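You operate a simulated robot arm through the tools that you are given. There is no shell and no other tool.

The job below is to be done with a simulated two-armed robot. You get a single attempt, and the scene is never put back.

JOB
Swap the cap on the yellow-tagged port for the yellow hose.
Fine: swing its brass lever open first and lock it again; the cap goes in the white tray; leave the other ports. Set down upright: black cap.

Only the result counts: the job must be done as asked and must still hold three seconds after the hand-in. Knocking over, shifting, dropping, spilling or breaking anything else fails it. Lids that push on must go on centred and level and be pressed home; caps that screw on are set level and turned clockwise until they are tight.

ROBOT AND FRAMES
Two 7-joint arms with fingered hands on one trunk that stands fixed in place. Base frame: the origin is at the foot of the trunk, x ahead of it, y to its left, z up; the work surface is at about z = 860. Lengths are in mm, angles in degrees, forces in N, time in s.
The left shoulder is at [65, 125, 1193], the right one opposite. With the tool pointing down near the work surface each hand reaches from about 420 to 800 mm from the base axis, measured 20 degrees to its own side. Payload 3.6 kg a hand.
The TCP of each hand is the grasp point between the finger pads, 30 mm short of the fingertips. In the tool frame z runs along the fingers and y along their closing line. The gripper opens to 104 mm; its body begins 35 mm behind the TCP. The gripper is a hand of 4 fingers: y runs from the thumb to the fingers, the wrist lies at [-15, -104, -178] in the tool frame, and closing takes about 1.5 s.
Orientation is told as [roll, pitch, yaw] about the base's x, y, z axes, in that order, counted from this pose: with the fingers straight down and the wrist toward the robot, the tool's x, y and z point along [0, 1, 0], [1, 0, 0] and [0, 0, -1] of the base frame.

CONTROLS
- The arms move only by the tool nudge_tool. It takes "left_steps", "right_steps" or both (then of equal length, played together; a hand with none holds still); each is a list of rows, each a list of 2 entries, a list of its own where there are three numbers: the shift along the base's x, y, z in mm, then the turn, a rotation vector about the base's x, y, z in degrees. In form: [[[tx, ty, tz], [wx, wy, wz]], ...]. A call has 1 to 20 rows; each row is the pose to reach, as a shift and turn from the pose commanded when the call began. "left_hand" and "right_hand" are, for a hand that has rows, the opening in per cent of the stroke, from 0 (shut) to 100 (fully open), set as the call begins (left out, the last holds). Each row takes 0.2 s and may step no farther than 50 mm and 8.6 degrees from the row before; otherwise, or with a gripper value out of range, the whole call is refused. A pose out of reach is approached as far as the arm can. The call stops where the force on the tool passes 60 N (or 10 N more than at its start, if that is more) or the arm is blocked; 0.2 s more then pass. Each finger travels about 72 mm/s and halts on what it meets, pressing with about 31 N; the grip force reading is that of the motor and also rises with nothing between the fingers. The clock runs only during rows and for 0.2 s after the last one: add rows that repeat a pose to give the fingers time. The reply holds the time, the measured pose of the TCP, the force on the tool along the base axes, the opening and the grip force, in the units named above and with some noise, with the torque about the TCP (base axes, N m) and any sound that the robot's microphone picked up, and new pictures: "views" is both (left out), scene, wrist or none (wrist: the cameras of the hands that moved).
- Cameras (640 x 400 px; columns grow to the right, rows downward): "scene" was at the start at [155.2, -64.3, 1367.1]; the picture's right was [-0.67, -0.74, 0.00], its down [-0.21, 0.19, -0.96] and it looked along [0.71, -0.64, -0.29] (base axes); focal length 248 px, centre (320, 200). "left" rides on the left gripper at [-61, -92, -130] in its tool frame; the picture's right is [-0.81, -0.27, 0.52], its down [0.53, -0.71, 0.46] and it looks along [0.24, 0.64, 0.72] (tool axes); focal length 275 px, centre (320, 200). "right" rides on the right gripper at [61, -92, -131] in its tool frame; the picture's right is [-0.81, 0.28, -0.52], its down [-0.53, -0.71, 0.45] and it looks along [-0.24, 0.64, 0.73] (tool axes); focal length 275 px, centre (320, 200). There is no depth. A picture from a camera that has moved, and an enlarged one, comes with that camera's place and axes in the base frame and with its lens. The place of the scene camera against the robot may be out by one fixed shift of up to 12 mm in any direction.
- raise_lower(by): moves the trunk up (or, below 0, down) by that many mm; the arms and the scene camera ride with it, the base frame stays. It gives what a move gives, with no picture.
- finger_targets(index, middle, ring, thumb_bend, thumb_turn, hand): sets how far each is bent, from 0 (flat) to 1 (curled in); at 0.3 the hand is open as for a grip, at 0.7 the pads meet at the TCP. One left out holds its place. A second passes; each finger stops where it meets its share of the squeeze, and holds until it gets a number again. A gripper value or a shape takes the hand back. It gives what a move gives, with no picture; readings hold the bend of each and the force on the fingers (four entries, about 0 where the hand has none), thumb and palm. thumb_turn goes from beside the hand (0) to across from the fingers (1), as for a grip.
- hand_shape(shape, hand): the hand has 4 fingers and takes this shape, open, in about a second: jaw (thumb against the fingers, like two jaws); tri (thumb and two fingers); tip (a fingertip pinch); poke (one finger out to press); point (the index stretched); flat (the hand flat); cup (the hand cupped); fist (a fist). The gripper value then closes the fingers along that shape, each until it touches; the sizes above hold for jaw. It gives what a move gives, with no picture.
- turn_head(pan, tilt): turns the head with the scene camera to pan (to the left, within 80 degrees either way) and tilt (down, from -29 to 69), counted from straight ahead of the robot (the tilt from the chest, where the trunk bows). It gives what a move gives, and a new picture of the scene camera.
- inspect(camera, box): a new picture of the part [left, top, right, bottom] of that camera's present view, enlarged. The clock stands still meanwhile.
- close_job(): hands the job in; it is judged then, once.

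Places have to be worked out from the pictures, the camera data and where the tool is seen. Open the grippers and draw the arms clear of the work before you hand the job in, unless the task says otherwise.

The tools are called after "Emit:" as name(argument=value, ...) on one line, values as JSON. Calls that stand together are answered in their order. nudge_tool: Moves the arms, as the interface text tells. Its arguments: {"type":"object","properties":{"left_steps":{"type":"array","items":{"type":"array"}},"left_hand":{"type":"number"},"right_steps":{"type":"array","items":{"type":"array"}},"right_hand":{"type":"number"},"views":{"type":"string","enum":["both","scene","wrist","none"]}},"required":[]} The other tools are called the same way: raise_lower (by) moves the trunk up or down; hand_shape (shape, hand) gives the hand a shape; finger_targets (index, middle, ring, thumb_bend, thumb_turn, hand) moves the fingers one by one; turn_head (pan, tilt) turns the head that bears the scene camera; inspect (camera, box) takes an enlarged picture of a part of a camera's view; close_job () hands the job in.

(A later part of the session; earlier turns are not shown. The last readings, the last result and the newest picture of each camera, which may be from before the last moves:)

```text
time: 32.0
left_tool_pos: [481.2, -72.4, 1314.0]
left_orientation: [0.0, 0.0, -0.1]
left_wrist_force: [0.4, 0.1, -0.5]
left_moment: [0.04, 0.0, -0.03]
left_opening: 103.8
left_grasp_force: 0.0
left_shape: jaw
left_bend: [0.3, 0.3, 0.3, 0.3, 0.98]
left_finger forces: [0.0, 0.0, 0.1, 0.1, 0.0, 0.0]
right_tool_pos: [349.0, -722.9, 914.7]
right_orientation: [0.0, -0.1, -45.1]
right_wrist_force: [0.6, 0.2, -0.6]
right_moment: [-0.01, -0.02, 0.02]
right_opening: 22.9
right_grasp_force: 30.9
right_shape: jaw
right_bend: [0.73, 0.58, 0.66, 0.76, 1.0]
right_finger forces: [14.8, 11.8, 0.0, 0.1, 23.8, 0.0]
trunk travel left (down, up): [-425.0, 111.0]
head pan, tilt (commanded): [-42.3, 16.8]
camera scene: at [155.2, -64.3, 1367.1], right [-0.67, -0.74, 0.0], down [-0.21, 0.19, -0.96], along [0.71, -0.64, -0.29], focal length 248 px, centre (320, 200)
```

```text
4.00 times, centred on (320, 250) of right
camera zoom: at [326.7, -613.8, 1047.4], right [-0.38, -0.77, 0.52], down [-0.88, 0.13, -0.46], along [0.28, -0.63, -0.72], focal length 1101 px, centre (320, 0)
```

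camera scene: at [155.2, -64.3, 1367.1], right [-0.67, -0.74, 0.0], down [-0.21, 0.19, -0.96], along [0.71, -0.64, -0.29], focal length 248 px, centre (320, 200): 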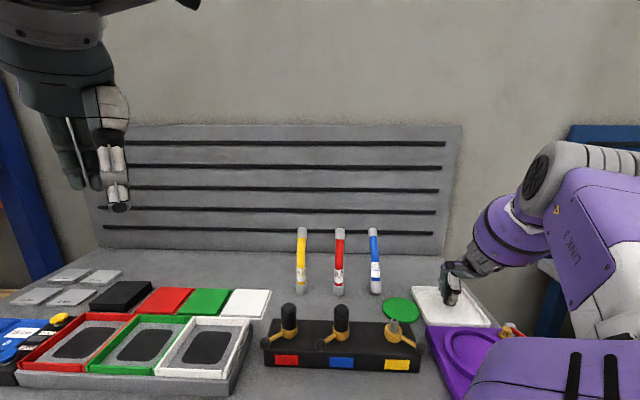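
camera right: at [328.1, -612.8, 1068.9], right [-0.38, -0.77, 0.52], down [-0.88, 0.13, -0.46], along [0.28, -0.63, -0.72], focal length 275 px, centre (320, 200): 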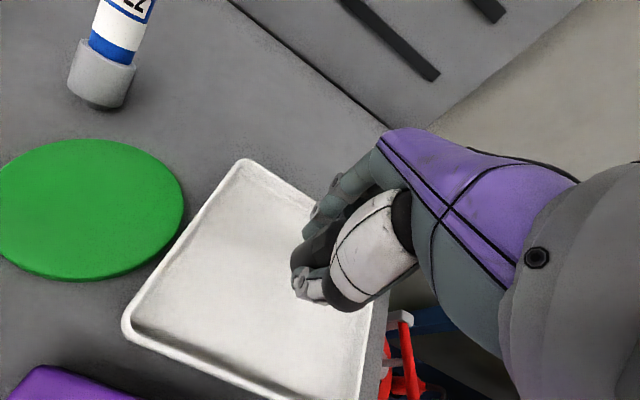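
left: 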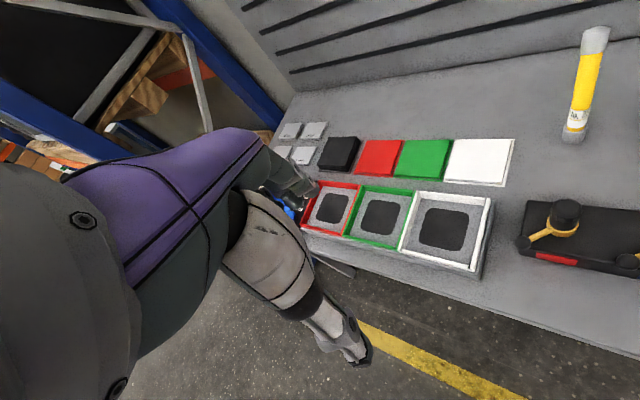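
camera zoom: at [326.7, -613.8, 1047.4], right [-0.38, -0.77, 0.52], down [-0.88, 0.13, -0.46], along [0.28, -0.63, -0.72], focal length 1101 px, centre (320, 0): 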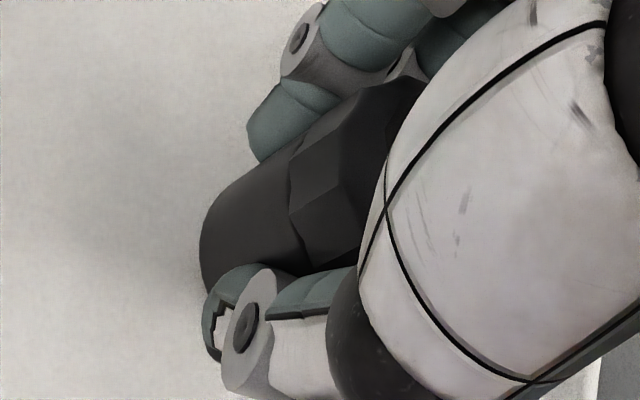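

The cap's bottom is now only about 10 mm above the tray floor. I lower in 2 mm rows and watch the force.

Emit:
nudge_tool(right_steps=[[[0, 0, -2], [0, 0, 0]], [[0, 0, -4], [0, 0, 0]], [[0, 0, -6], [0, 0, 0]], [[0, 0, -6], [0, 0, 0]]], views="none")

Emit:
inspect(camera="scene", box=[420, 270, 484, 310])

```text
time: 33.0
left_tool_pos: [480.8, -72.8, 1314.4]
left_orientation: [0.0, 0.0, 0.0]
left_wrist_force: [-0.1, -0.1, 0.4]
left_moment: [-0.01, -0.01, 0.0]
left_opening: 103.8
left_grasp_force: 0.2
left_shape: jaw
left_bend: [0.3, 0.3, 0.3, 0.3, 0.98]
left_finger forces: [0.1, 0.0, 0.0, 0.0, 0.1, 0.1]
right_tool_pos: [348.8, -724.1, 909.8]
right_orientation: [0.0, -0.1, -44.9]
right_wrist_force: [0.7, 0.0, -0.9]
right_moment: [0.0, -0.03, -0.02]
right_opening: 22.8
right_grasp_force: 30.9
right_shape: jaw
right_bend: [0.73, 0.58, 0.66, 0.76, 1.0]
right_finger forces: [14.7, 11.9, 0.0, 0.0, 23.9, 0.0]
trunk travel left (down, up): [-425.0, 111.0]
head pan, tilt (commanded): [-42.3, 16.8]
```

```text
10.00 times, centred on (452, 290) of scene
camera zoom: at [155.2, -64.3, 1367.1], right [-0.67, -0.74, 0.0], down [-0.21, 0.19, -0.96], along [0.71, -0.64, -0.29], focal length 2480 px, centre (-1000, -700)
```

zoom: 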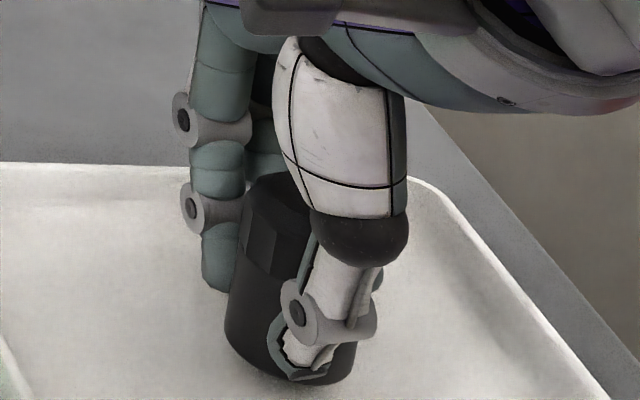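

No contact yet at TCP z 909.8. I lower a few millimetres more in 1.5 mm rows.

Emit:
nudge_tool(right_steps=[[[0, 0, -1.5], [0, 0, 0]], [[0, 0, -3], [0, 0, 0]], [[0, 0, -4.5], [0, 0, 0]], [[0, 0, -4.5], [0, 0, 0]]], views="none")

Emit:
inspect(camera="scene", box=[420, 270, 484, 310])

```text
time: 34.0
left_tool_pos: [479.4, -71.5, 1315.0]
left_orientation: [0.1, 0.0, -0.1]
left_wrist_force: [-0.3, -0.2, 0.2]
left_moment: [0.0, 0.01, -0.02]
left_opening: 103.7
left_grasp_force: 0.0
left_shape: jaw
left_bend: [0.3, 0.3, 0.3, 0.3, 0.98]
left_finger forces: [0.0, 0.1, 0.1, 0.0, 0.0, 0.0]
right_tool_pos: [349.1, -724.6, 905.8]
right_orientation: [-0.1, 0.0, -45.0]
right_wrist_force: [0.4, -0.5, 0.0]
right_moment: [0.03, -0.01, 0.01]
right_opening: 22.9
right_grasp_force: 30.6
right_shape: jaw
right_bend: [0.73, 0.58, 0.66, 0.76, 1.0]
right_finger forces: [14.8, 11.8, 0.0, 0.1, 24.0, 0.1]
trunk travel left (down, up): [-425.0, 111.0]
head pan, tilt (commanded): [-42.3, 16.8]
```

```text
10.00 times, centred on (452, 290) of scene
camera zoom: at [155.2, -64.3, 1367.1], right [-0.67, -0.74, 0.0], down [-0.21, 0.19, -0.96], along [0.71, -0.64, -0.29], focal length 2480 px, centre (-1000, -700)
```

zoom: 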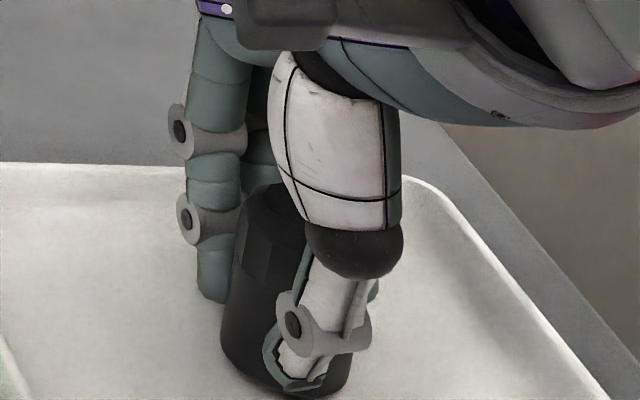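

Still nothing on the wrist at z 905.8. I continue with 1 mm rows.

Emit:
nudge_tool(right_steps=[[[0, 0, -1], [0, 0, 0]], [[0, 0, -2], [0, 0, 0]], [[0, 0, -3], [0, 0, 0]], [[0, 0, -3], [0, 0, 0]]], views="none")

Emit:
inspect(camera="scene", box=[420, 270, 484, 310])

```text
time: 35.0
left_tool_pos: [479.2, -72.5, 1314.7]
left_orientation: [0.1, 0.1, 0.0]
left_wrist_force: [0.0, 0.6, 0.4]
left_moment: [-0.01, 0.0, 0.02]
left_opening: 103.6
left_grasp_force: 0.0
left_shape: jaw
left_bend: [0.3, 0.3, 0.3, 0.3, 0.98]
left_finger forces: [0.1, 0.1, 0.1, 0.0, 0.0, 0.0]
right_tool_pos: [349.5, -724.6, 901.4]
right_orientation: [0.0, -0.1, -45.0]
right_wrist_force: [0.7, 0.0, -0.6]
right_moment: [-0.01, -0.02, 0.01]
right_opening: 22.8
right_grasp_force: 30.8
right_shape: jaw
right_bend: [0.73, 0.58, 0.66, 0.76, 1.0]
right_finger forces: [14.8, 11.8, 0.0, 0.0, 23.9, 0.1]
trunk travel left (down, up): [-425.0, 111.0]
head pan, tilt (commanded): [-42.3, 16.8]
```

```text
10.00 times, centred on (452, 290) of scene
camera zoom: at [155.2, -64.3, 1367.1], right [-0.67, -0.74, 0.0], down [-0.21, 0.19, -0.96], along [0.71, -0.64, -0.29], focal length 2480 px, centre (-1000, -700)
```

zoom: 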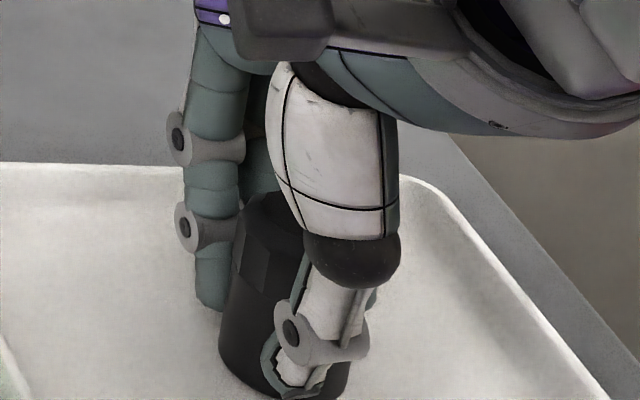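

No contact yet at z 901.4, and the thumb tip is still higher than the cap's rim. I go on in 1 mm rows.

Emit:
nudge_tool(right_steps=[[[0, 0, -1], [0, 0, 0]], [[0, 0, -2], [0, 0, 0]], [[0, 0, -3], [0, 0, 0]], [[0, 0, -3], [0, 0, 0]]], views="none")

Emit:
inspect(camera="scene", box=[420, 275, 484, 315])

Emit:
inspect(camera="right", box=[240, 200, 400, 300])

```text
time: 36.0
left_tool_pos: [479.2, -71.4, 1314.8]
left_orientation: [-0.1, 0.1, 0.0]
left_wrist_force: [-0.2, 1.0, -0.6]
left_moment: [-0.02, 0.0, 0.0]
left_opening: 103.7
left_grasp_force: 0.2
left_shape: jaw
left_bend: [0.3, 0.3, 0.3, 0.3, 0.98]
left_finger forces: [0.1, 0.0, 0.0, 0.0, 0.0, 0.0]
right_tool_pos: [349.3, -723.2, 900.3]
right_orientation: [-0.1, -0.3, -44.9]
right_wrist_force: [0.9, -3.4, 12.8]
right_moment: [-0.16, -0.1, -0.01]
right_opening: 23.9
right_grasp_force: 31.5
right_shape: jaw
right_bend: [0.73, 0.58, 0.66, 0.76, 1.0]
right_finger forces: [16.9, 13.4, 0.0, 0.0, 25.2, 0.0]
trunk travel left (down, up): [-425.0, 111.0]
head pan, tilt (commanded): [-42.3, 16.8]
```

```text
10.00 times, centred on (452, 295) of scene
camera zoom: at [154.6, -63.1, 1367.3], right [-0.67, -0.74, 0.0], down [-0.21, 0.19, -0.96], along [0.71, -0.65, -0.29], focal length 2480 px, centre (-1000, -750)
```

zoom: 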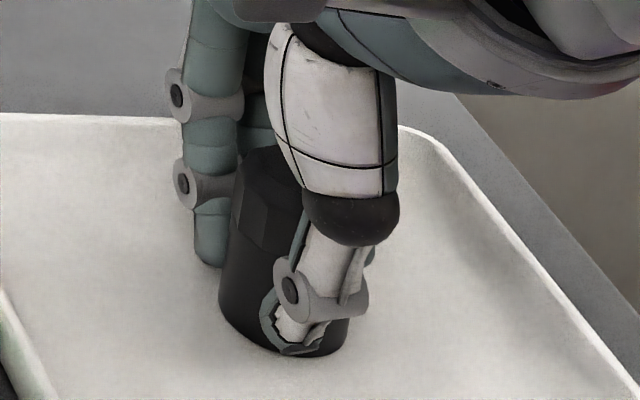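

```text
4.00 times, centred on (320, 250) of right
camera zoom: at [327.5, -613.4, 1032.2], right [-0.38, -0.77, 0.52], down [-0.88, 0.13, -0.46], along [0.29, -0.63, -0.72], focal length 1101 px, centre (320, 0)
```

zoom: 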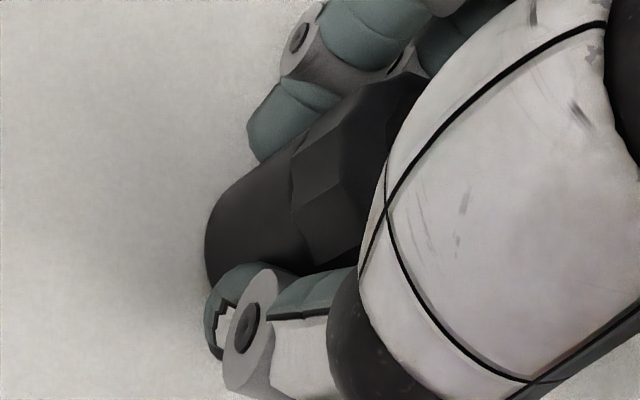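

The cap is resting on the tray floor with 12.8 N of reaction. I ease up 1.5 mm to unload it and then open the hand.

Emit:
nudge_tool(right_steps=[[[0, 0, 1], [0, 0, 0]], [[0, 0, 1.6], [0, 0, 0]], [[0, 0, 1.6], [0, 0, 0]]], views="none")

Emit:
nudge_tool(right_steps=[[[0, 0, 0], [0, 0, 0]], [[0, 0, 0], [0, 0, 0]], [[0, 0, 0], [0, 0, 0]], [[0, 0, 0], [0, 0, 0]], [[0, 0, 0], [0, 0, 0]], [[0, 0, 0], [0, 0, 0]]], right_hand=58, views="both")

Emit:
inspect(camera="scene", box=[420, 275, 484, 315])

```text
time: 36.8
left_tool_pos: [479.7, -71.6, 1314.9]
left_orientation: [-0.1, 0.0, 0.0]
left_wrist_force: [-0.3, -0.6, 0.0]
left_moment: [0.0, -0.01, 0.04]
left_opening: 103.6
left_grasp_force: 0.1
left_shape: jaw
left_bend: [0.3, 0.3, 0.3, 0.3, 0.98]
left_finger forces: [0.0, 0.0, 0.1, 0.0, 0.1, 0.0]
right_tool_pos: [348.3, -723.1, 902.1]
right_orientation: [-0.1, -0.1, -45.1]
right_wrist_force: [2.1, -2.2, 10.1]
right_moment: [-0.13, -0.09, -0.02]
right_opening: 23.8
right_grasp_force: 31.0
right_shape: jaw
right_bend: [0.73, 0.58, 0.66, 0.76, 1.0]
right_finger forces: [17.3, 12.9, 0.1, 0.0, 24.8, 0.1]
trunk travel left (down, up): [-425.0, 111.0]
head pan, tilt (commanded): [-42.3, 16.8]
```

```text
time: 38.2
left_tool_pos: [480.5, -72.2, 1313.5]
left_orientation: [0.1, 0.0, -0.1]
left_wrist_force: [-0.4, 0.7, 1.1]
left_moment: [-0.01, -0.03, -0.02]
left_opening: 103.8
left_grasp_force: 0.1
left_shape: jaw
left_bend: [0.3, 0.3, 0.3, 0.3, 0.98]
left_finger forces: [0.0, 0.0, 0.0, 0.0, 0.1, 0.1]
right_tool_pos: [348.2, -724.1, 900.2]
right_orientation: [0.0, -0.1, -45.0]
right_wrist_force: [0.1, 0.0, -0.3]
right_moment: [-0.01, 0.0, -0.04]
right_opening: 59.6
right_grasp_force: 0.1
right_shape: jaw
right_bend: [0.74, 0.41, 0.38, 0.66, 1.0]
right_finger forces: [0.0, 0.0, 0.1, 0.0, 0.0, 0.1]
trunk travel left (down, up): [-425.0, 111.0]
head pan, tilt (commanded): [-42.3, 16.8]
camera scene: at [155.2, -64.4, 1367.1], right [-0.67, -0.74, 0.0], down [-0.21, 0.19, -0.96], along [0.71, -0.64, -0.29], focal length 248 px, centre (320, 200)
camera right: at [327.0, -614.0, 1032.3], right [-0.38, -0.77, 0.52], down [-0.88, 0.13, -0.46], along [0.28, -0.63, -0.72], focal length 275 px, centre (320, 200)
```

scene: 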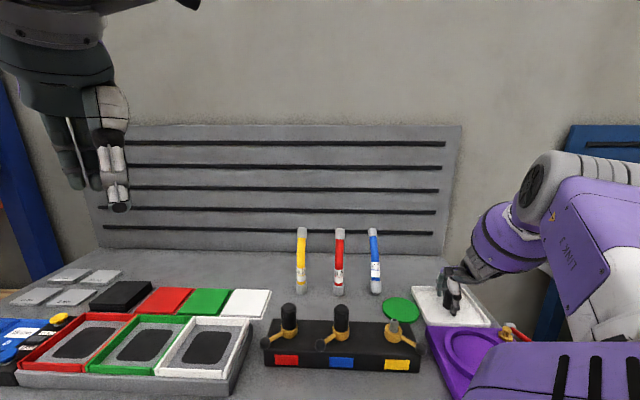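
right: 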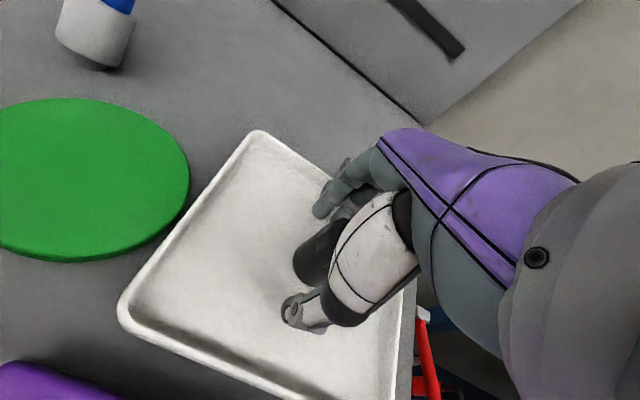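

```text
10.00 times, centred on (452, 295) of scene
camera zoom: at [155.2, -64.4, 1367.1], right [-0.67, -0.74, 0.0], down [-0.21, 0.19, -0.96], along [0.71, -0.64, -0.29], focal length 2480 px, centre (-1000, -750)
```

zoom: 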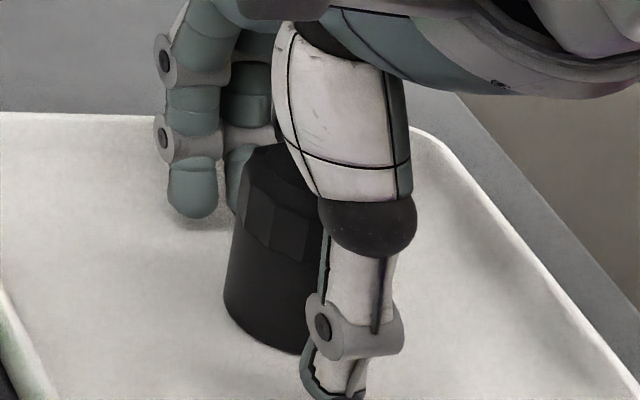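

The cap stands upright on its own with no finger forces. I open a bit more and lift the hand straight up out of the tray.

Emit:
nudge_tool(right_steps=[[[0, 0, 0], [0, 0, 0]], [[0, 0, 0], [0, 0, 0]], [[0, 0, 0], [0, 0, 0]], [[0, 0, 10], [0, 0, 0]], [[0, 0, 25], [0, 0, 0]], [[0, 0, 50], [0, 0, 0]], [[0, 0, 90], [0, 0, 0]], [[0, 0, 135], [0, 0, 0]], [[0, 0, 170], [0, 0, 0]], [[0, 0, 170], [0, 0, 0]]], right_hand=68, views="both")

Emit:
inspect(camera="scene", box=[400, 260, 512, 330])

```text
time: 40.4
left_tool_pos: [480.3, -71.4, 1313.5]
left_orientation: [-0.1, -0.1, 0.0]
left_wrist_force: [0.1, -0.6, -0.6]
left_moment: [0.01, 0.04, 0.01]
left_opening: 104.0
left_grasp_force: 0.1
left_shape: jaw
left_bend: [0.3, 0.3, 0.3, 0.3, 0.98]
left_finger forces: [0.0, 0.0, 0.0, 0.1, 0.1, 0.1]
right_tool_pos: [348.9, -725.1, 1071.6]
right_orientation: [0.0, 0.0, -45.0]
right_wrist_force: [-0.6, 0.7, -0.7]
right_moment: [0.0, 0.01, 0.0]
right_opening: 70.7
right_grasp_force: 0.0
right_shape: jaw
right_bend: [0.28, 0.38, 0.35, 0.6, 1.0]
right_finger forces: [0.1, 0.0, 0.0, 0.0, 0.1, 0.0]
trunk travel left (down, up): [-425.0, 111.0]
head pan, tilt (commanded): [-42.3, 16.8]
camera scene: at [155.3, -64.7, 1367.1], right [-0.67, -0.74, 0.0], down [-0.21, 0.19, -0.96], along [0.71, -0.64, -0.29], focal length 248 px, centre (320, 200)
camera right: at [327.6, -615.5, 1203.0], right [-0.38, -0.77, 0.52], down [-0.88, 0.13, -0.46], along [0.28, -0.63, -0.72], focal length 275 px, centre (320, 200)
```

scene: 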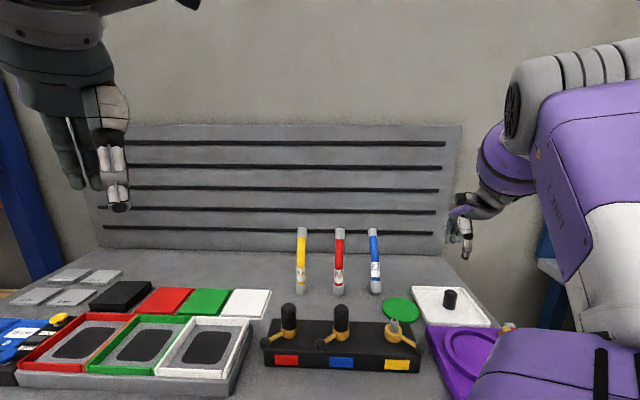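
right: 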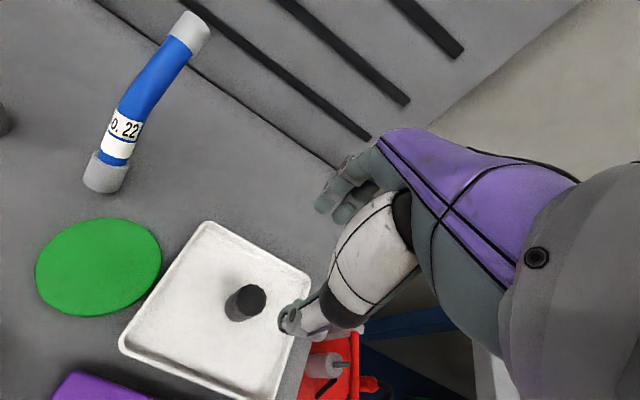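

```text
5.71 times, centred on (456, 295) of scene
camera zoom: at [155.3, -64.7, 1367.1], right [-0.67, -0.74, 0.0], down [-0.21, 0.19, -0.96], along [0.71, -0.64, -0.29], focal length 1417 px, centre (-457, -343)
```

zoom: 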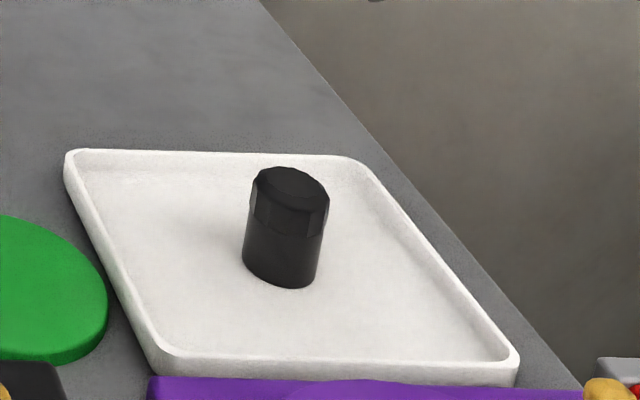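

The cap stands upright in the white tray. Now the hose: I bring the hand back toward the port at height, turning to yaw +45, to prepare a tilted side grip.

Emit:
nudge_tool(right_steps=[[[3, 18, 20], [0, 0, 7]], [[6, 36, 40], [0, 0, 14]], [[9, 54, 48], [0, 0, 21]], [[12, 72, 48], [0, 0, 28]], [[15, 92, 48], [0, 0, 35]], [[18, 112, 48], [0, 0, 42]], [[21, 132, 48], [0, 0, 49]], [[25, 152, 48], [0, 0, 56]], [[30, 172, 48], [0, 0, 63]], [[35, 192, 48], [0, 0, 70]], [[41, 212, 48], [0, 0, 77]], [[46, 234, 48], [0, 0, 84]], [[51, 255, 48], [0, 0, 90]], [[51, 255, 48], [0, 0, 90]]], right_hand=80, views="both")

Emit:
inspect(camera="scene", box=[360, 295, 440, 345])

Emit:
inspect(camera="right", box=[140, 220, 380, 370])

```text
time: 43.4
left_tool_pos: [479.1, -71.8, 1314.0]
left_orientation: [0.0, 0.0, 0.0]
left_wrist_force: [0.1, -0.8, 0.5]
left_moment: [0.01, 0.03, 0.01]
left_opening: 103.7
left_grasp_force: 0.1
left_shape: jaw
left_bend: [0.3, 0.3, 0.3, 0.3, 0.98]
left_finger forces: [0.1, 0.0, 0.0, 0.0, 0.0, 0.1]
right_tool_pos: [398.1, -468.1, 1118.8]
right_orientation: [0.2, -0.1, 45.1]
right_wrist_force: [-0.7, 0.6, 0.9]
right_moment: [-0.02, 0.02, 0.0]
right_opening: 82.7
right_grasp_force: 0.0
right_shape: jaw
right_bend: [0.27, 0.34, 0.32, 0.5, 0.99]
right_finger forces: [0.1, 0.0, 0.2, 0.0, 0.0, 0.0]
trunk travel left (down, up): [-425.0, 111.0]
head pan, tilt (commanded): [-42.3, 16.8]
camera scene: at [155.0, -64.4, 1367.1], right [-0.67, -0.74, 0.0], down [-0.21, 0.19, -0.96], along [0.71, -0.64, -0.29], focal length 248 px, centre (320, 200)
camera right: at [290.3, -488.3, 1251.0], right [0.77, -0.38, 0.52], down [-0.13, -0.88, -0.46], along [0.63, 0.29, -0.72], focal length 275 px, centre (320, 200)
```

scene: 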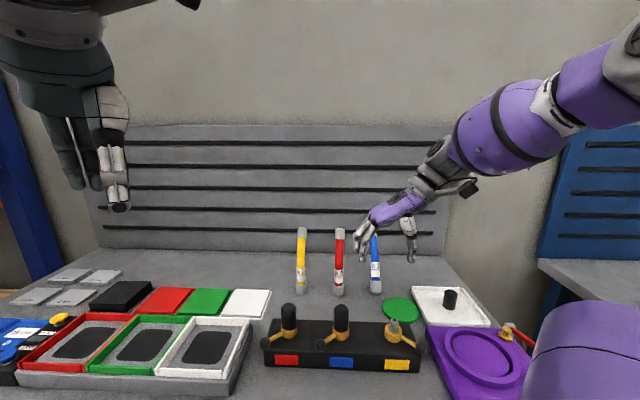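
right: 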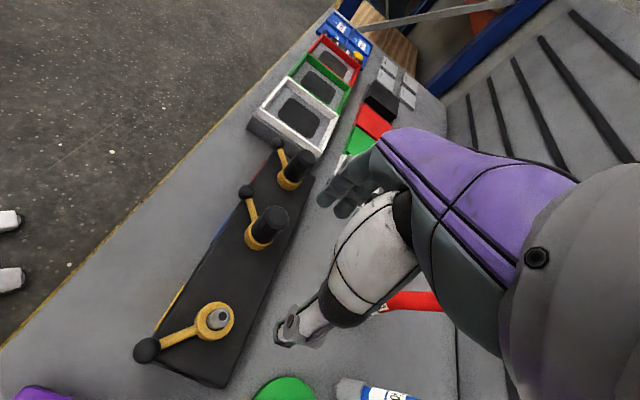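

```text
8.00 times, centred on (400, 320) of scene
camera zoom: at [155.0, -64.4, 1367.1], right [-0.67, -0.74, 0.0], down [-0.21, 0.19, -0.96], along [0.71, -0.64, -0.29], focal length 1984 px, centre (-320, -760)
```

zoom: 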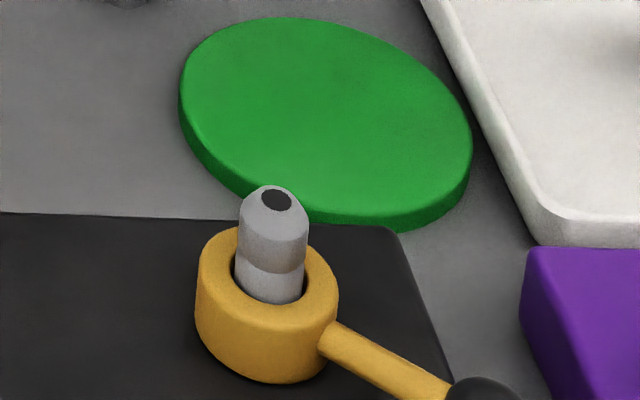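

```text
2.67 times, centred on (260, 295) of right
camera zoom: at [290.3, -488.3, 1251.0], right [0.77, -0.38, 0.52], down [-0.13, -0.88, -0.46], along [0.63, 0.29, -0.72], focal length 734 px, centre (480, -53)
```

zoom: 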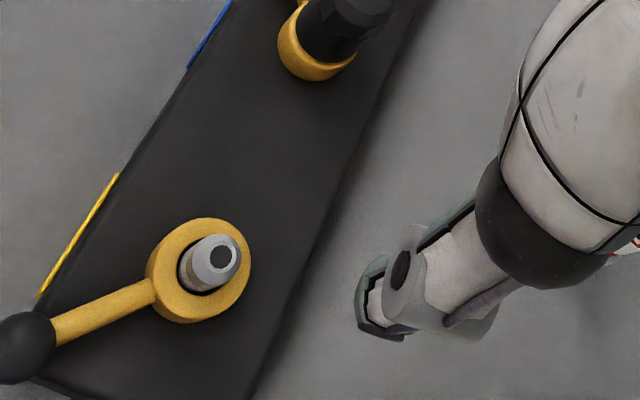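

The collar holds a stem about 19 mm thick whose top is at about [373, -475, 952]; the cap sat on the collar top, so the hose coupling should seat there too. I now test the tilt of the hand (fingers toward the bench's back) in free space.

Emit:
nudge_tool(right_steps=[[[5, 5, 5], [-5.66, -5.66, 0]], [[10, 10, 10], [-11.3, -11.3, 0]], [[15, 15, 15], [-17, -17, 0]], [[20, 20, 15], [-22.6, -22.6, 0]], [[25, 25, 15], [-28.3, -28.3, 0]], [[30, 30, 15], [-33.9, -33.9, 0]], [[30, 30, 15], [-33.9, -33.9, 0]]], views="both")

```text
time: 45.0
left_tool_pos: [479.4, -71.5, 1314.2]
left_orientation: [0.0, 0.0, -0.1]
left_wrist_force: [-0.9, 0.2, -0.6]
left_moment: [-0.03, -0.03, 0.01]
left_opening: 103.5
left_grasp_force: 0.1
left_shape: jaw
left_bend: [0.3, 0.3, 0.3, 0.3, 0.98]
left_finger forces: [0.1, 0.0, 0.0, 0.1, 0.0, 0.0]
right_tool_pos: [431.2, -438.0, 1132.1]
right_orientation: [-47.9, 0.0, 45.1]
right_wrist_force: [-0.8, 0.2, 0.4]
right_moment: [-0.02, 0.01, 0.06]
right_opening: 83.0
right_grasp_force: 0.0
right_shape: jaw
right_bend: [0.27, 0.34, 0.32, 0.5, 0.99]
right_finger forces: [0.0, 0.0, 0.1, 0.1, 0.0, 0.0]
trunk travel left (down, up): [-425.0, 111.0]
head pan, tilt (commanded): [-42.3, 16.8]
camera scene: at [155.3, -64.2, 1367.1], right [-0.67, -0.74, 0.0], down [-0.21, 0.19, -0.96], along [0.71, -0.64, -0.29], focal length 248 px, centre (320, 200)
camera right: at [268.2, -404.0, 1175.8], right [0.31, 0.08, 0.95], down [-0.01, -1.0, 0.09], along [0.95, -0.04, -0.3], focal length 275 px, centre (320, 200)
```

scene: 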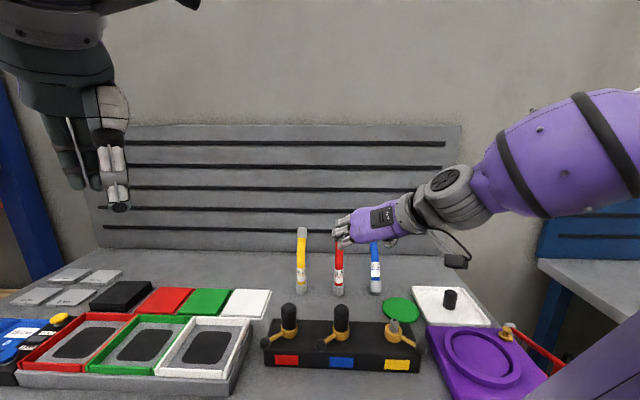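
right: 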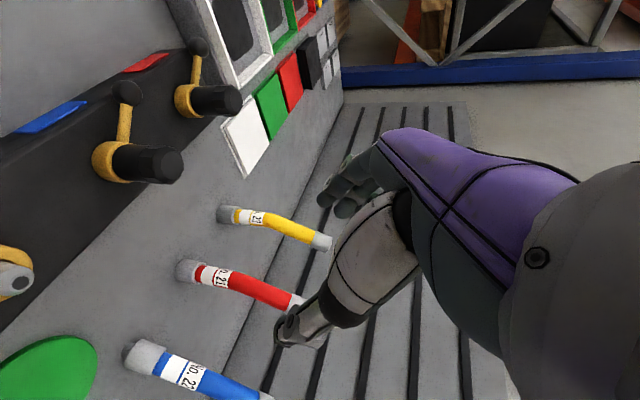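

The tilt works: the hand is at roll -48, yaw 45. I go further to about roll -60, yaw 60, which keeps the wrist camera clear of the blue cap, and move over the yellow hose's position near [681, -466] at a height above its top.

Emit:
nudge_tool(right_steps=[[[0, 0, 6], [-2.5, -3.2, 5]], [[0, 0, 12], [-5, -6.5, 10]], [[10, 0, 18], [-7.4, -9.7, 14.9]], [[45, -4, 18], [-7.4, -9.7, 14.9]], [[85, -8, 18], [-7.4, -9.7, 14.9]], [[125, -13, 18], [-7.4, -9.7, 14.9]], [[165, -18, 18], [-7.4, -9.7, 14.9]], [[205, -23, 18], [-7.4, -9.7, 14.9]], [[205, -23, 18], [-7.4, -9.7, 14.9]]], views="both")

```text
time: 47.0
left_tool_pos: [478.2, -72.2, 1314.3]
left_orientation: [0.0, 0.0, 0.0]
left_wrist_force: [-0.3, -0.3, 0.4]
left_moment: [0.01, 0.0, 0.0]
left_opening: 103.7
left_grasp_force: 0.0
left_shape: jaw
left_bend: [0.3, 0.3, 0.3, 0.3, 0.98]
left_finger forces: [0.0, 0.0, 0.0, 0.0, 0.0, 0.1]
right_tool_pos: [635.1, -458.6, 1152.9]
right_orientation: [-60.2, -0.2, 60.0]
right_wrist_force: [0.5, -0.4, -0.5]
right_moment: [0.0, 0.01, -0.03]
right_opening: 83.1
right_grasp_force: 0.0
right_shape: jaw
right_bend: [0.27, 0.34, 0.32, 0.5, 0.99]
right_finger forces: [0.0, 0.0, 0.0, 0.0, 0.0, 0.0]
trunk travel left (down, up): [-425.0, 111.0]
head pan, tilt (commanded): [-42.3, 16.8]
camera scene: at [154.4, -64.3, 1367.3], right [-0.67, -0.74, 0.0], down [-0.21, 0.19, -0.96], along [0.71, -0.64, -0.29], focal length 248 px, centre (320, 200)
camera right: at [465.2, -465.4, 1165.2], right [0.1, 0.26, 0.96], down [0.22, -0.95, 0.23], along [0.97, 0.18, -0.15], focal length 275 px, centre (320, 200)
```

scene: 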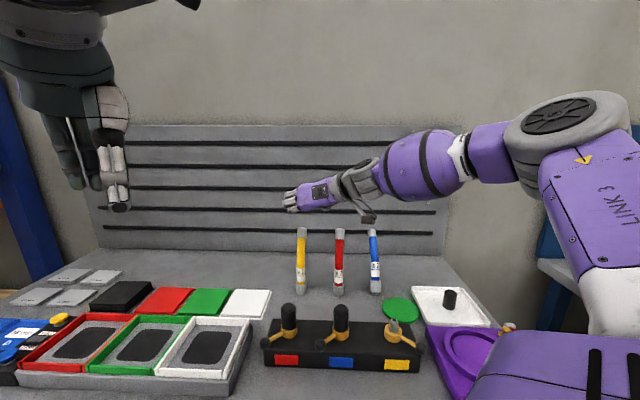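
right: 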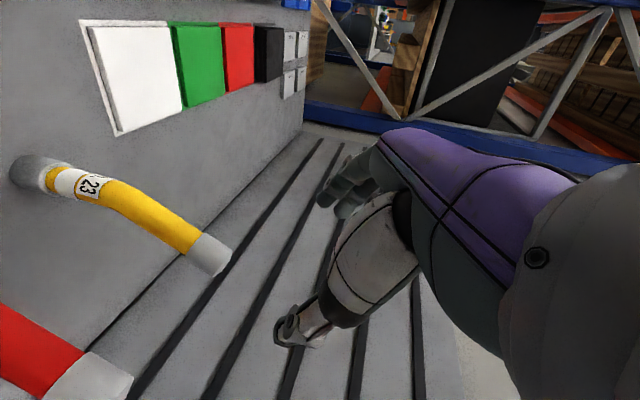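

The orientation is reached and the hose stands clear ahead. I zoom in to triangulate its lower straight part.

Emit:
inspect(camera="right", box=[0, 130, 240, 280])

Emit:
inspect(camera="scene", box=[260, 170, 420, 300])

```text
2.67 times, centred on (120, 205) of right
camera zoom: at [465.2, -465.4, 1165.2], right [0.1, 0.26, 0.96], down [0.22, -0.95, 0.23], along [0.97, 0.18, -0.15], focal length 734 px, centre (853, 187)
```

zoom: 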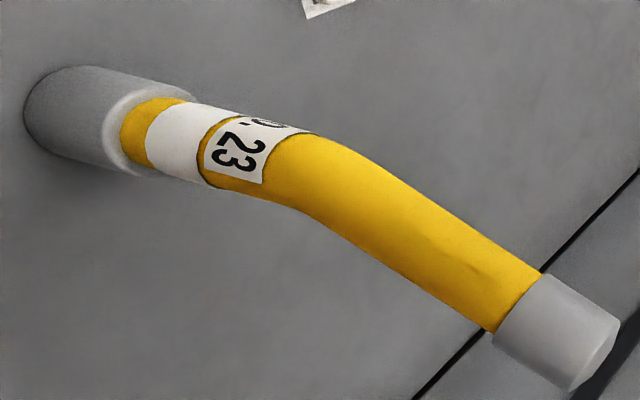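

```text
3.08 times, centred on (340, 235) of scene
camera zoom: at [154.4, -64.3, 1367.3], right [-0.67, -0.74, 0.0], down [-0.21, 0.19, -0.96], along [0.71, -0.64, -0.29], focal length 763 px, centre (258, 92)
```

zoom: 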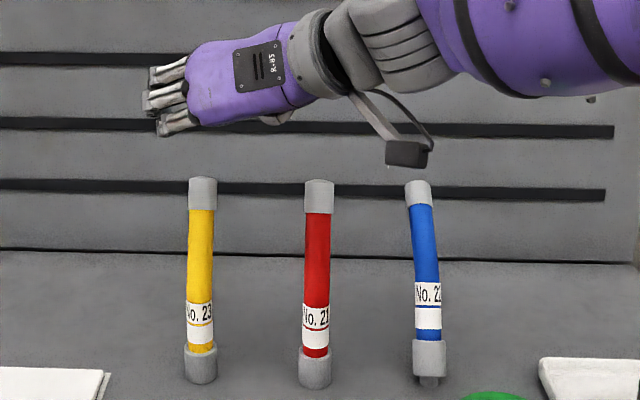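

The hose's lower straight part stands at about [675, -465], coupling from z 860 to 893, and the bend starts near z 960. I descend in the hose's vertical plane, holding the hand 25 mm back, and pause halfway to look.

Emit:
nudge_tool(right_steps=[[[9, 3, -10], [0, 0, 0]], [[18, 6, -40], [0, 0, 0]], [[18, 6, -75], [0, 0, 0]], [[18, 6, -110], [0, 0, 0]], [[18, 6, -140], [0, 0, 0]], [[18, 6, -140], [0, 0, 0]]], views="both")

Emit:
inspect(camera="scene", box=[250, 200, 410, 310])

```text
time: 48.4
left_tool_pos: [478.7, -71.2, 1314.8]
left_orientation: [0.0, 0.0, 0.1]
left_wrist_force: [0.1, 0.2, 0.4]
left_moment: [0.0, -0.03, 0.0]
left_opening: 103.8
left_grasp_force: 0.1
left_shape: jaw
left_bend: [0.3, 0.3, 0.3, 0.3, 0.98]
left_finger forces: [0.0, 0.1, 0.0, 0.0, 0.1, 0.1]
right_tool_pos: [652.7, -453.6, 1012.3]
right_orientation: [-60.1, -0.1, 59.9]
right_wrist_force: [-0.6, -1.0, 0.7]
right_moment: [-0.01, 0.02, 0.0]
right_opening: 83.1
right_grasp_force: 0.0
right_shape: jaw
right_bend: [0.27, 0.34, 0.32, 0.5, 0.99]
right_finger forces: [0.1, 0.1, 0.0, 0.0, 0.1, 0.0]
trunk travel left (down, up): [-425.0, 111.0]
head pan, tilt (commanded): [-42.3, 16.8]
camera scene: at [155.0, -64.1, 1367.2], right [-0.67, -0.74, 0.0], down [-0.21, 0.19, -0.96], along [0.71, -0.64, -0.29], focal length 248 px, centre (320, 200)
camera right: at [481.7, -459.8, 1026.7], right [0.1, 0.26, 0.96], down [0.21, -0.95, 0.23], along [0.97, 0.18, -0.15], focal length 275 px, centre (320, 200)
```

scene: 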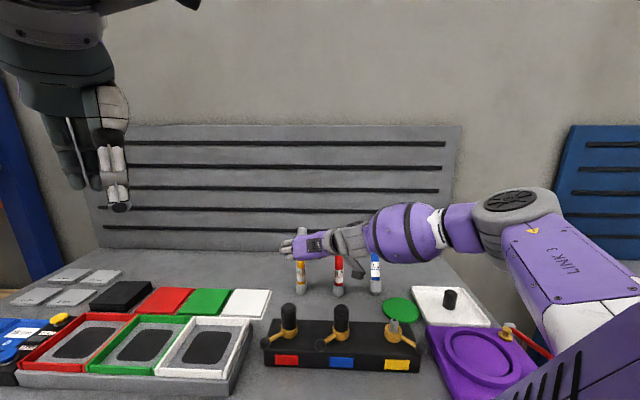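
right: 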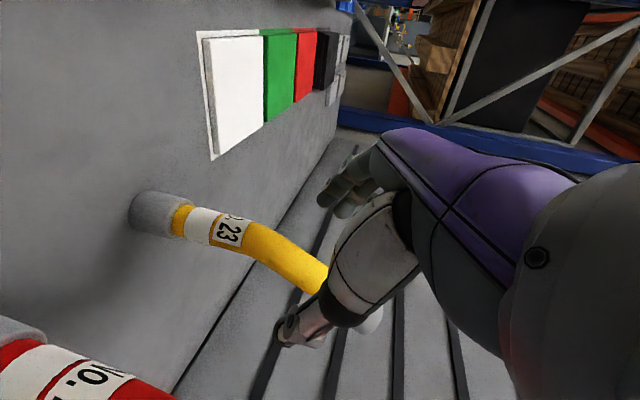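

```text
3.64 times, centred on (330, 255) of scene
camera zoom: at [155.0, -64.1, 1367.2], right [-0.67, -0.74, 0.0], down [-0.21, 0.19, -0.96], along [0.71, -0.64, -0.29], focal length 902 px, centre (284, 0)
```

zoom: 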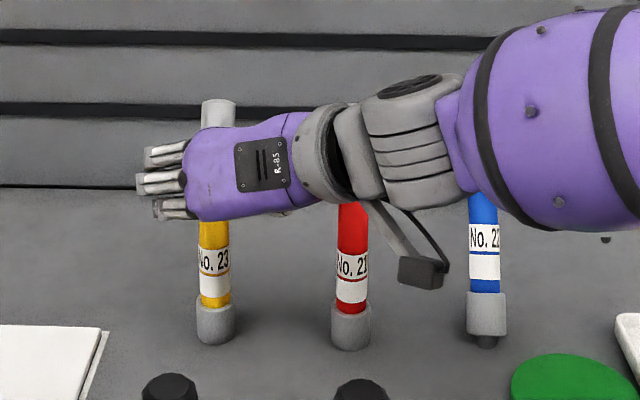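

The fingers straddle the hose and the forearm clears the other hoses. I continue down to z about 935, still backed off.

Emit:
nudge_tool(right_steps=[[[0, 0, -25], [0, 0, 0]], [[0, 0, -50], [0, 0, 0]], [[0, 0, -70], [0, 0, 0]], [[0, 0, -78], [0, 0, 0]], [[0, 0, -78], [0, 0, 0]]], views="both")

Emit:
inspect(camera="scene", box=[260, 215, 420, 315])

Emit:
inspect(camera="right", box=[200, 130, 440, 360])

```text
time: 49.6
left_tool_pos: [480.4, -71.9, 1315.6]
left_orientation: [0.0, -0.1, 0.0]
left_wrist_force: [0.1, 0.5, 0.6]
left_moment: [-0.02, 0.02, 0.0]
left_opening: 103.8
left_grasp_force: 0.2
left_shape: jaw
left_bend: [0.3, 0.3, 0.3, 0.3, 0.98]
left_finger forces: [0.0, 0.1, 0.1, 0.1, 0.0, 0.0]
right_tool_pos: [650.9, -455.7, 934.1]
right_orientation: [-60.1, -0.1, 60.0]
right_wrist_force: [0.4, 0.4, -0.7]
right_moment: [-0.04, 0.02, 0.02]
right_opening: 82.9
right_grasp_force: 0.0
right_shape: jaw
right_bend: [0.27, 0.34, 0.32, 0.5, 0.99]
right_finger forces: [0.1, 0.0, 0.0, 0.0, 0.0, 0.0]
trunk travel left (down, up): [-425.0, 111.0]
head pan, tilt (commanded): [-42.3, 16.8]
camera scene: at [155.2, -64.3, 1367.1], right [-0.67, -0.74, 0.0], down [-0.21, 0.19, -0.96], along [0.71, -0.64, -0.29], focal length 248 px, centre (320, 200)
camera right: at [481.5, -461.7, 947.3], right [0.1, 0.26, 0.96], down [0.21, -0.95, 0.23], along [0.97, 0.18, -0.15], focal length 275 px, centre (320, 200)
```

scene: 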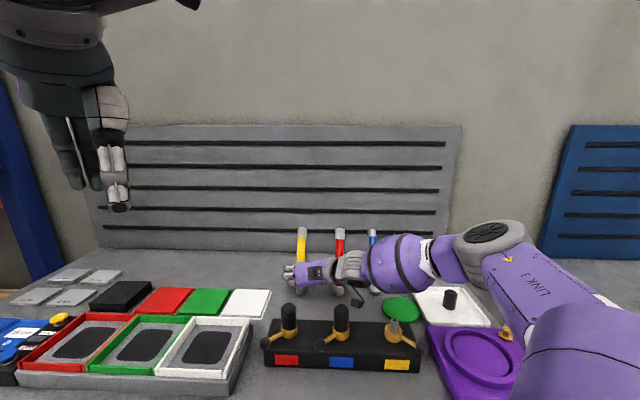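
right: 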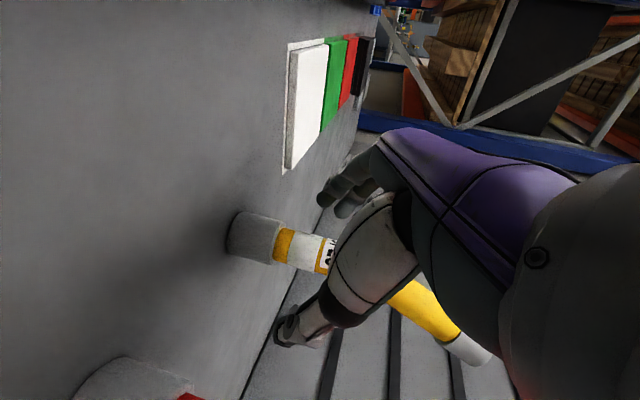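

```text
4.00 times, centred on (340, 265) of scene
camera zoom: at [155.2, -64.3, 1367.1], right [-0.67, -0.74, 0.0], down [-0.21, 0.19, -0.96], along [0.71, -0.64, -0.29], focal length 992 px, centre (240, -60)
```

zoom: 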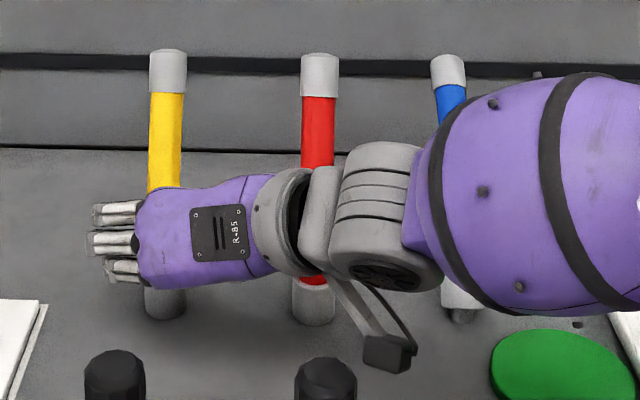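

```text
1.74 times, centred on (320, 245) of right
camera zoom: at [481.5, -461.7, 947.3], right [0.1, 0.26, 0.96], down [0.21, -0.95, 0.23], along [0.97, 0.18, -0.15], focal length 479 px, centre (320, 122)
```

zoom: 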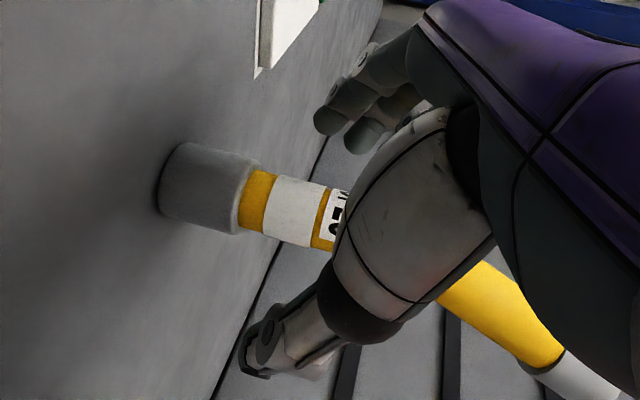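

The hose lies between fingers and thumb, about 25 mm ahead of the pads. I move forward horizontally to bring the pads level with it.

Emit:
nudge_tool(right_steps=[[[6, -2, 0], [0, 0, 0]], [[12, -4, 0], [0, 0, 0]], [[18, -6, -1], [0, 0, 0]], [[25, -8, -2], [0, 0, 0]], [[25, -8, -2], [0, 0, 0]]], views="both")

Emit:
inspect(camera="right", box=[200, 130, 440, 360])

Emit:
inspect(camera="scene", box=[260, 215, 420, 315])

```text
time: 50.8
left_tool_pos: [479.4, -72.4, 1314.3]
left_orientation: [-0.1, -0.1, 0.1]
left_wrist_force: [0.3, 0.7, 0.2]
left_moment: [-0.03, 0.01, -0.03]
left_opening: 103.5
left_grasp_force: 0.1
left_shape: jaw
left_bend: [0.3, 0.3, 0.3, 0.3, 0.98]
left_finger forces: [0.0, 0.0, 0.1, 0.0, 0.0, 0.0]
right_tool_pos: [677.3, -463.2, 929.9]
right_orientation: [-60.0, -0.2, 60.0]
right_wrist_force: [0.3, 0.2, -0.4]
right_moment: [-0.01, -0.03, 0.0]
right_opening: 83.1
right_grasp_force: 0.0
right_shape: jaw
right_bend: [0.27, 0.34, 0.32, 0.5, 0.99]
right_finger forces: [0.0, 0.0, 0.0, 0.1, 0.0, 0.0]
trunk travel left (down, up): [-425.0, 111.0]
head pan, tilt (commanded): [-42.3, 16.8]
camera scene: at [155.1, -64.3, 1367.1], right [-0.67, -0.74, 0.0], down [-0.21, 0.19, -0.96], along [0.71, -0.64, -0.29], focal length 248 px, centre (320, 200)
camera right: at [507.5, -469.3, 942.9], right [0.1, 0.26, 0.96], down [0.22, -0.95, 0.23], along [0.97, 0.18, -0.15], focal length 275 px, centre (320, 200)
```

scene: 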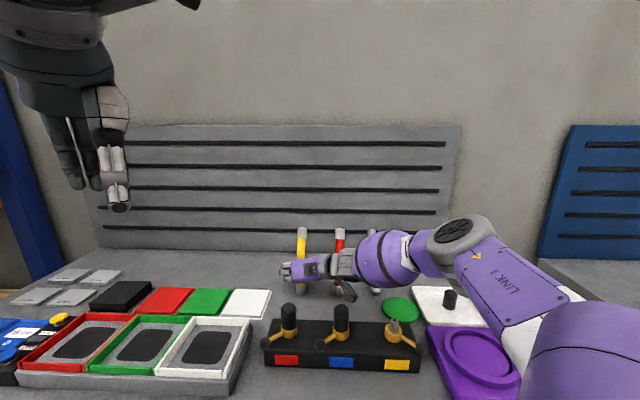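
right: 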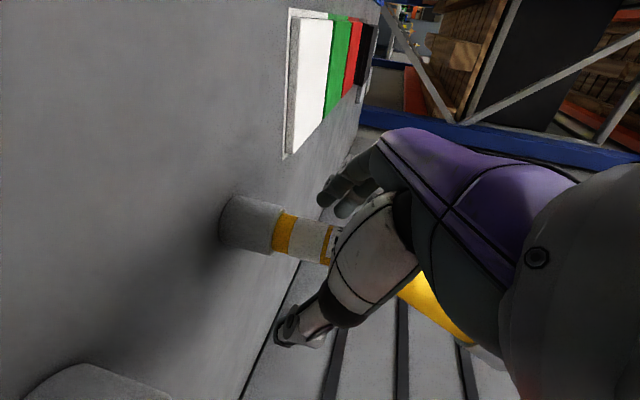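

```text
1.74 times, centred on (320, 245) of right
camera zoom: at [507.5, -469.3, 942.9], right [0.1, 0.26, 0.96], down [0.22, -0.95, 0.23], along [0.97, 0.18, -0.15], focal length 479 px, centre (320, 122)
```

zoom: 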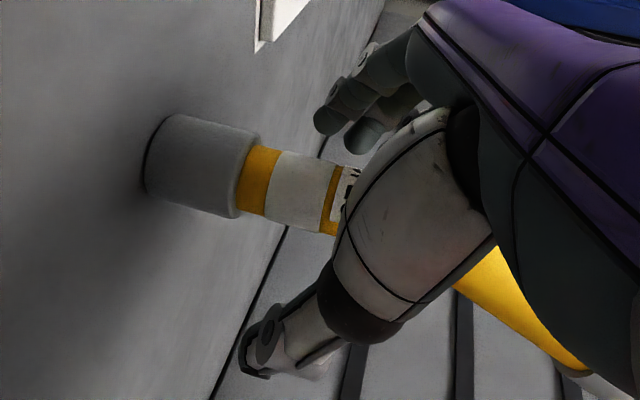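

```text
4.00 times, centred on (340, 265) of scene
camera zoom: at [155.1, -64.3, 1367.1], right [-0.67, -0.74, 0.0], down [-0.21, 0.19, -0.96], along [0.71, -0.64, -0.29], focal length 992 px, centre (240, -60)
```

zoom: 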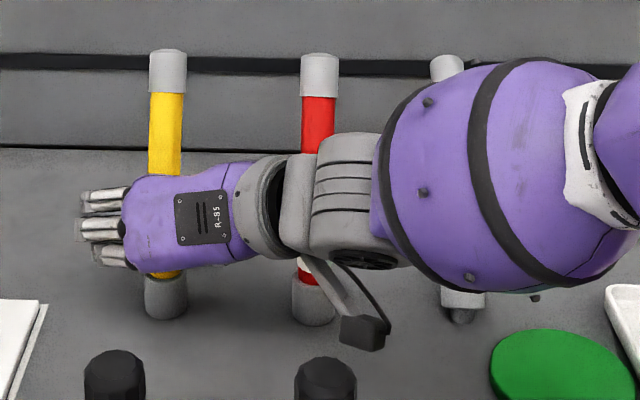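

The pads are level with the label zone and the hose is centred between them. I close the hand on the hose.

Emit:
nudge_tool(right_steps=[[[0, 0, 0], [0, 0, 0]], [[0, 0, 0], [0, 0, 0]], [[0, 0, 0], [0, 0, 0]], [[0, 0, 0], [0, 0, 0]], [[0, 0, 0], [0, 0, 0]], [[0, 0, 0], [0, 0, 0]], [[0, 0, 0], [0, 0, 0]], [[0, 0, 0], [0, 0, 0]], [[0, 0, 0], [0, 0, 0]]], right_hand=0, views="both")

Emit:
inspect(camera="right", box=[200, 130, 440, 360])

Emit:
inspect(camera="scene", box=[260, 215, 420, 315])

```text
time: 52.8
left_tool_pos: [479.5, -72.5, 1314.0]
left_orientation: [0.0, -0.1, 0.0]
left_wrist_force: [0.0, -0.3, 0.5]
left_moment: [0.02, 0.04, 0.03]
left_opening: 103.6
left_grasp_force: 0.0
left_shape: jaw
left_bend: [0.3, 0.3, 0.3, 0.3, 0.98]
left_finger forces: [0.0, 0.1, 0.0, 0.0, 0.0, 0.0]
right_tool_pos: [677.4, -464.3, 927.4]
right_orientation: [-60.1, -0.1, 60.0]
right_wrist_force: [1.1, -2.2, -0.8]
right_moment: [0.01, -0.02, -0.01]
right_opening: 11.0
right_grasp_force: 30.8
right_shape: jaw
right_bend: [0.73, 0.7, 0.7, 0.78, 1.0]
right_finger forces: [12.8, 4.5, 0.0, 0.0, 20.3, 0.0]
trunk travel left (down, up): [-425.0, 111.0]
head pan, tilt (commanded): [-42.3, 16.8]
camera scene: at [155.4, -64.5, 1367.1], right [-0.67, -0.74, 0.0], down [-0.21, 0.19, -0.96], along [0.71, -0.64, -0.29], focal length 248 px, centre (320, 200)
camera right: at [507.6, -469.5, 942.8], right [0.1, 0.26, 0.96], down [0.22, -0.95, 0.23], along [0.97, 0.18, -0.15], focal length 275 px, centre (320, 200)
```

scene: 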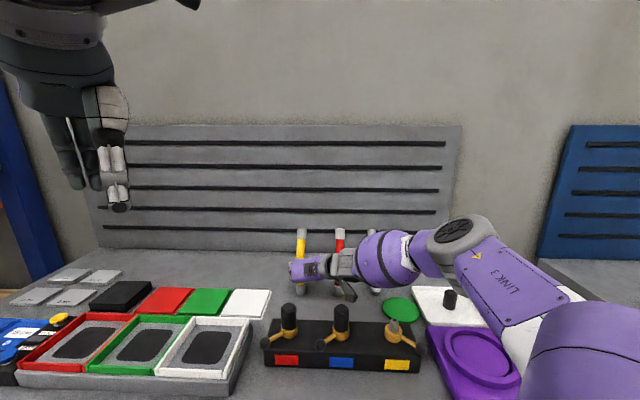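
right: 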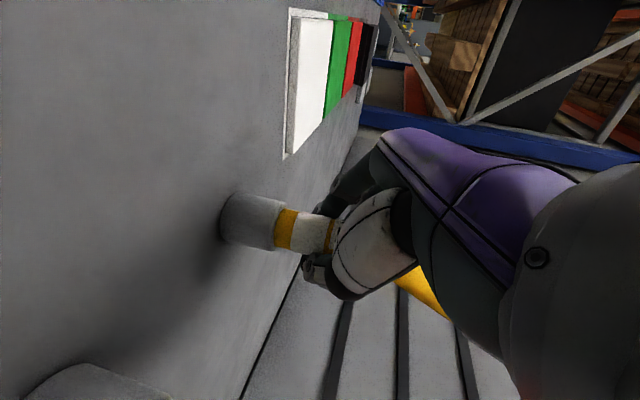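

```text
1.74 times, centred on (320, 245) of right
camera zoom: at [507.6, -469.5, 942.8], right [0.1, 0.26, 0.96], down [0.22, -0.95, 0.23], along [0.97, 0.18, -0.15], focal length 479 px, centre (320, 122)
```

zoom: 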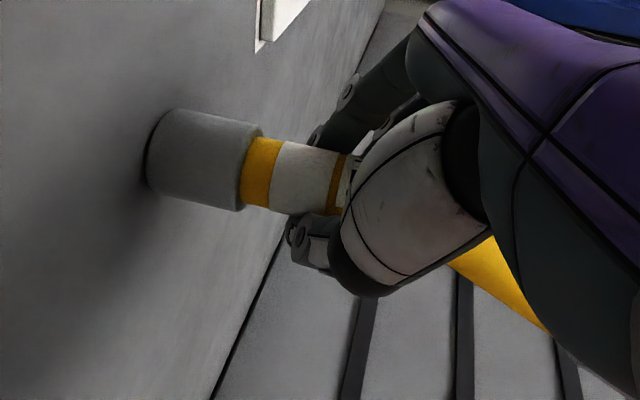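

```text
4.00 times, centred on (340, 265) of scene
camera zoom: at [155.4, -64.5, 1367.1], right [-0.67, -0.74, 0.0], down [-0.21, 0.19, -0.96], along [0.71, -0.64, -0.29], focal length 992 px, centre (240, -60)
```

zoom: 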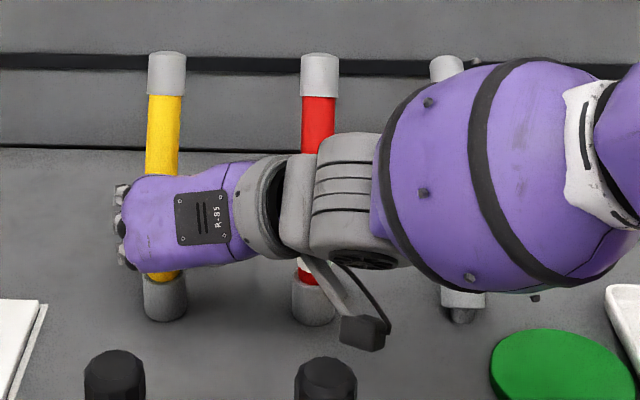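

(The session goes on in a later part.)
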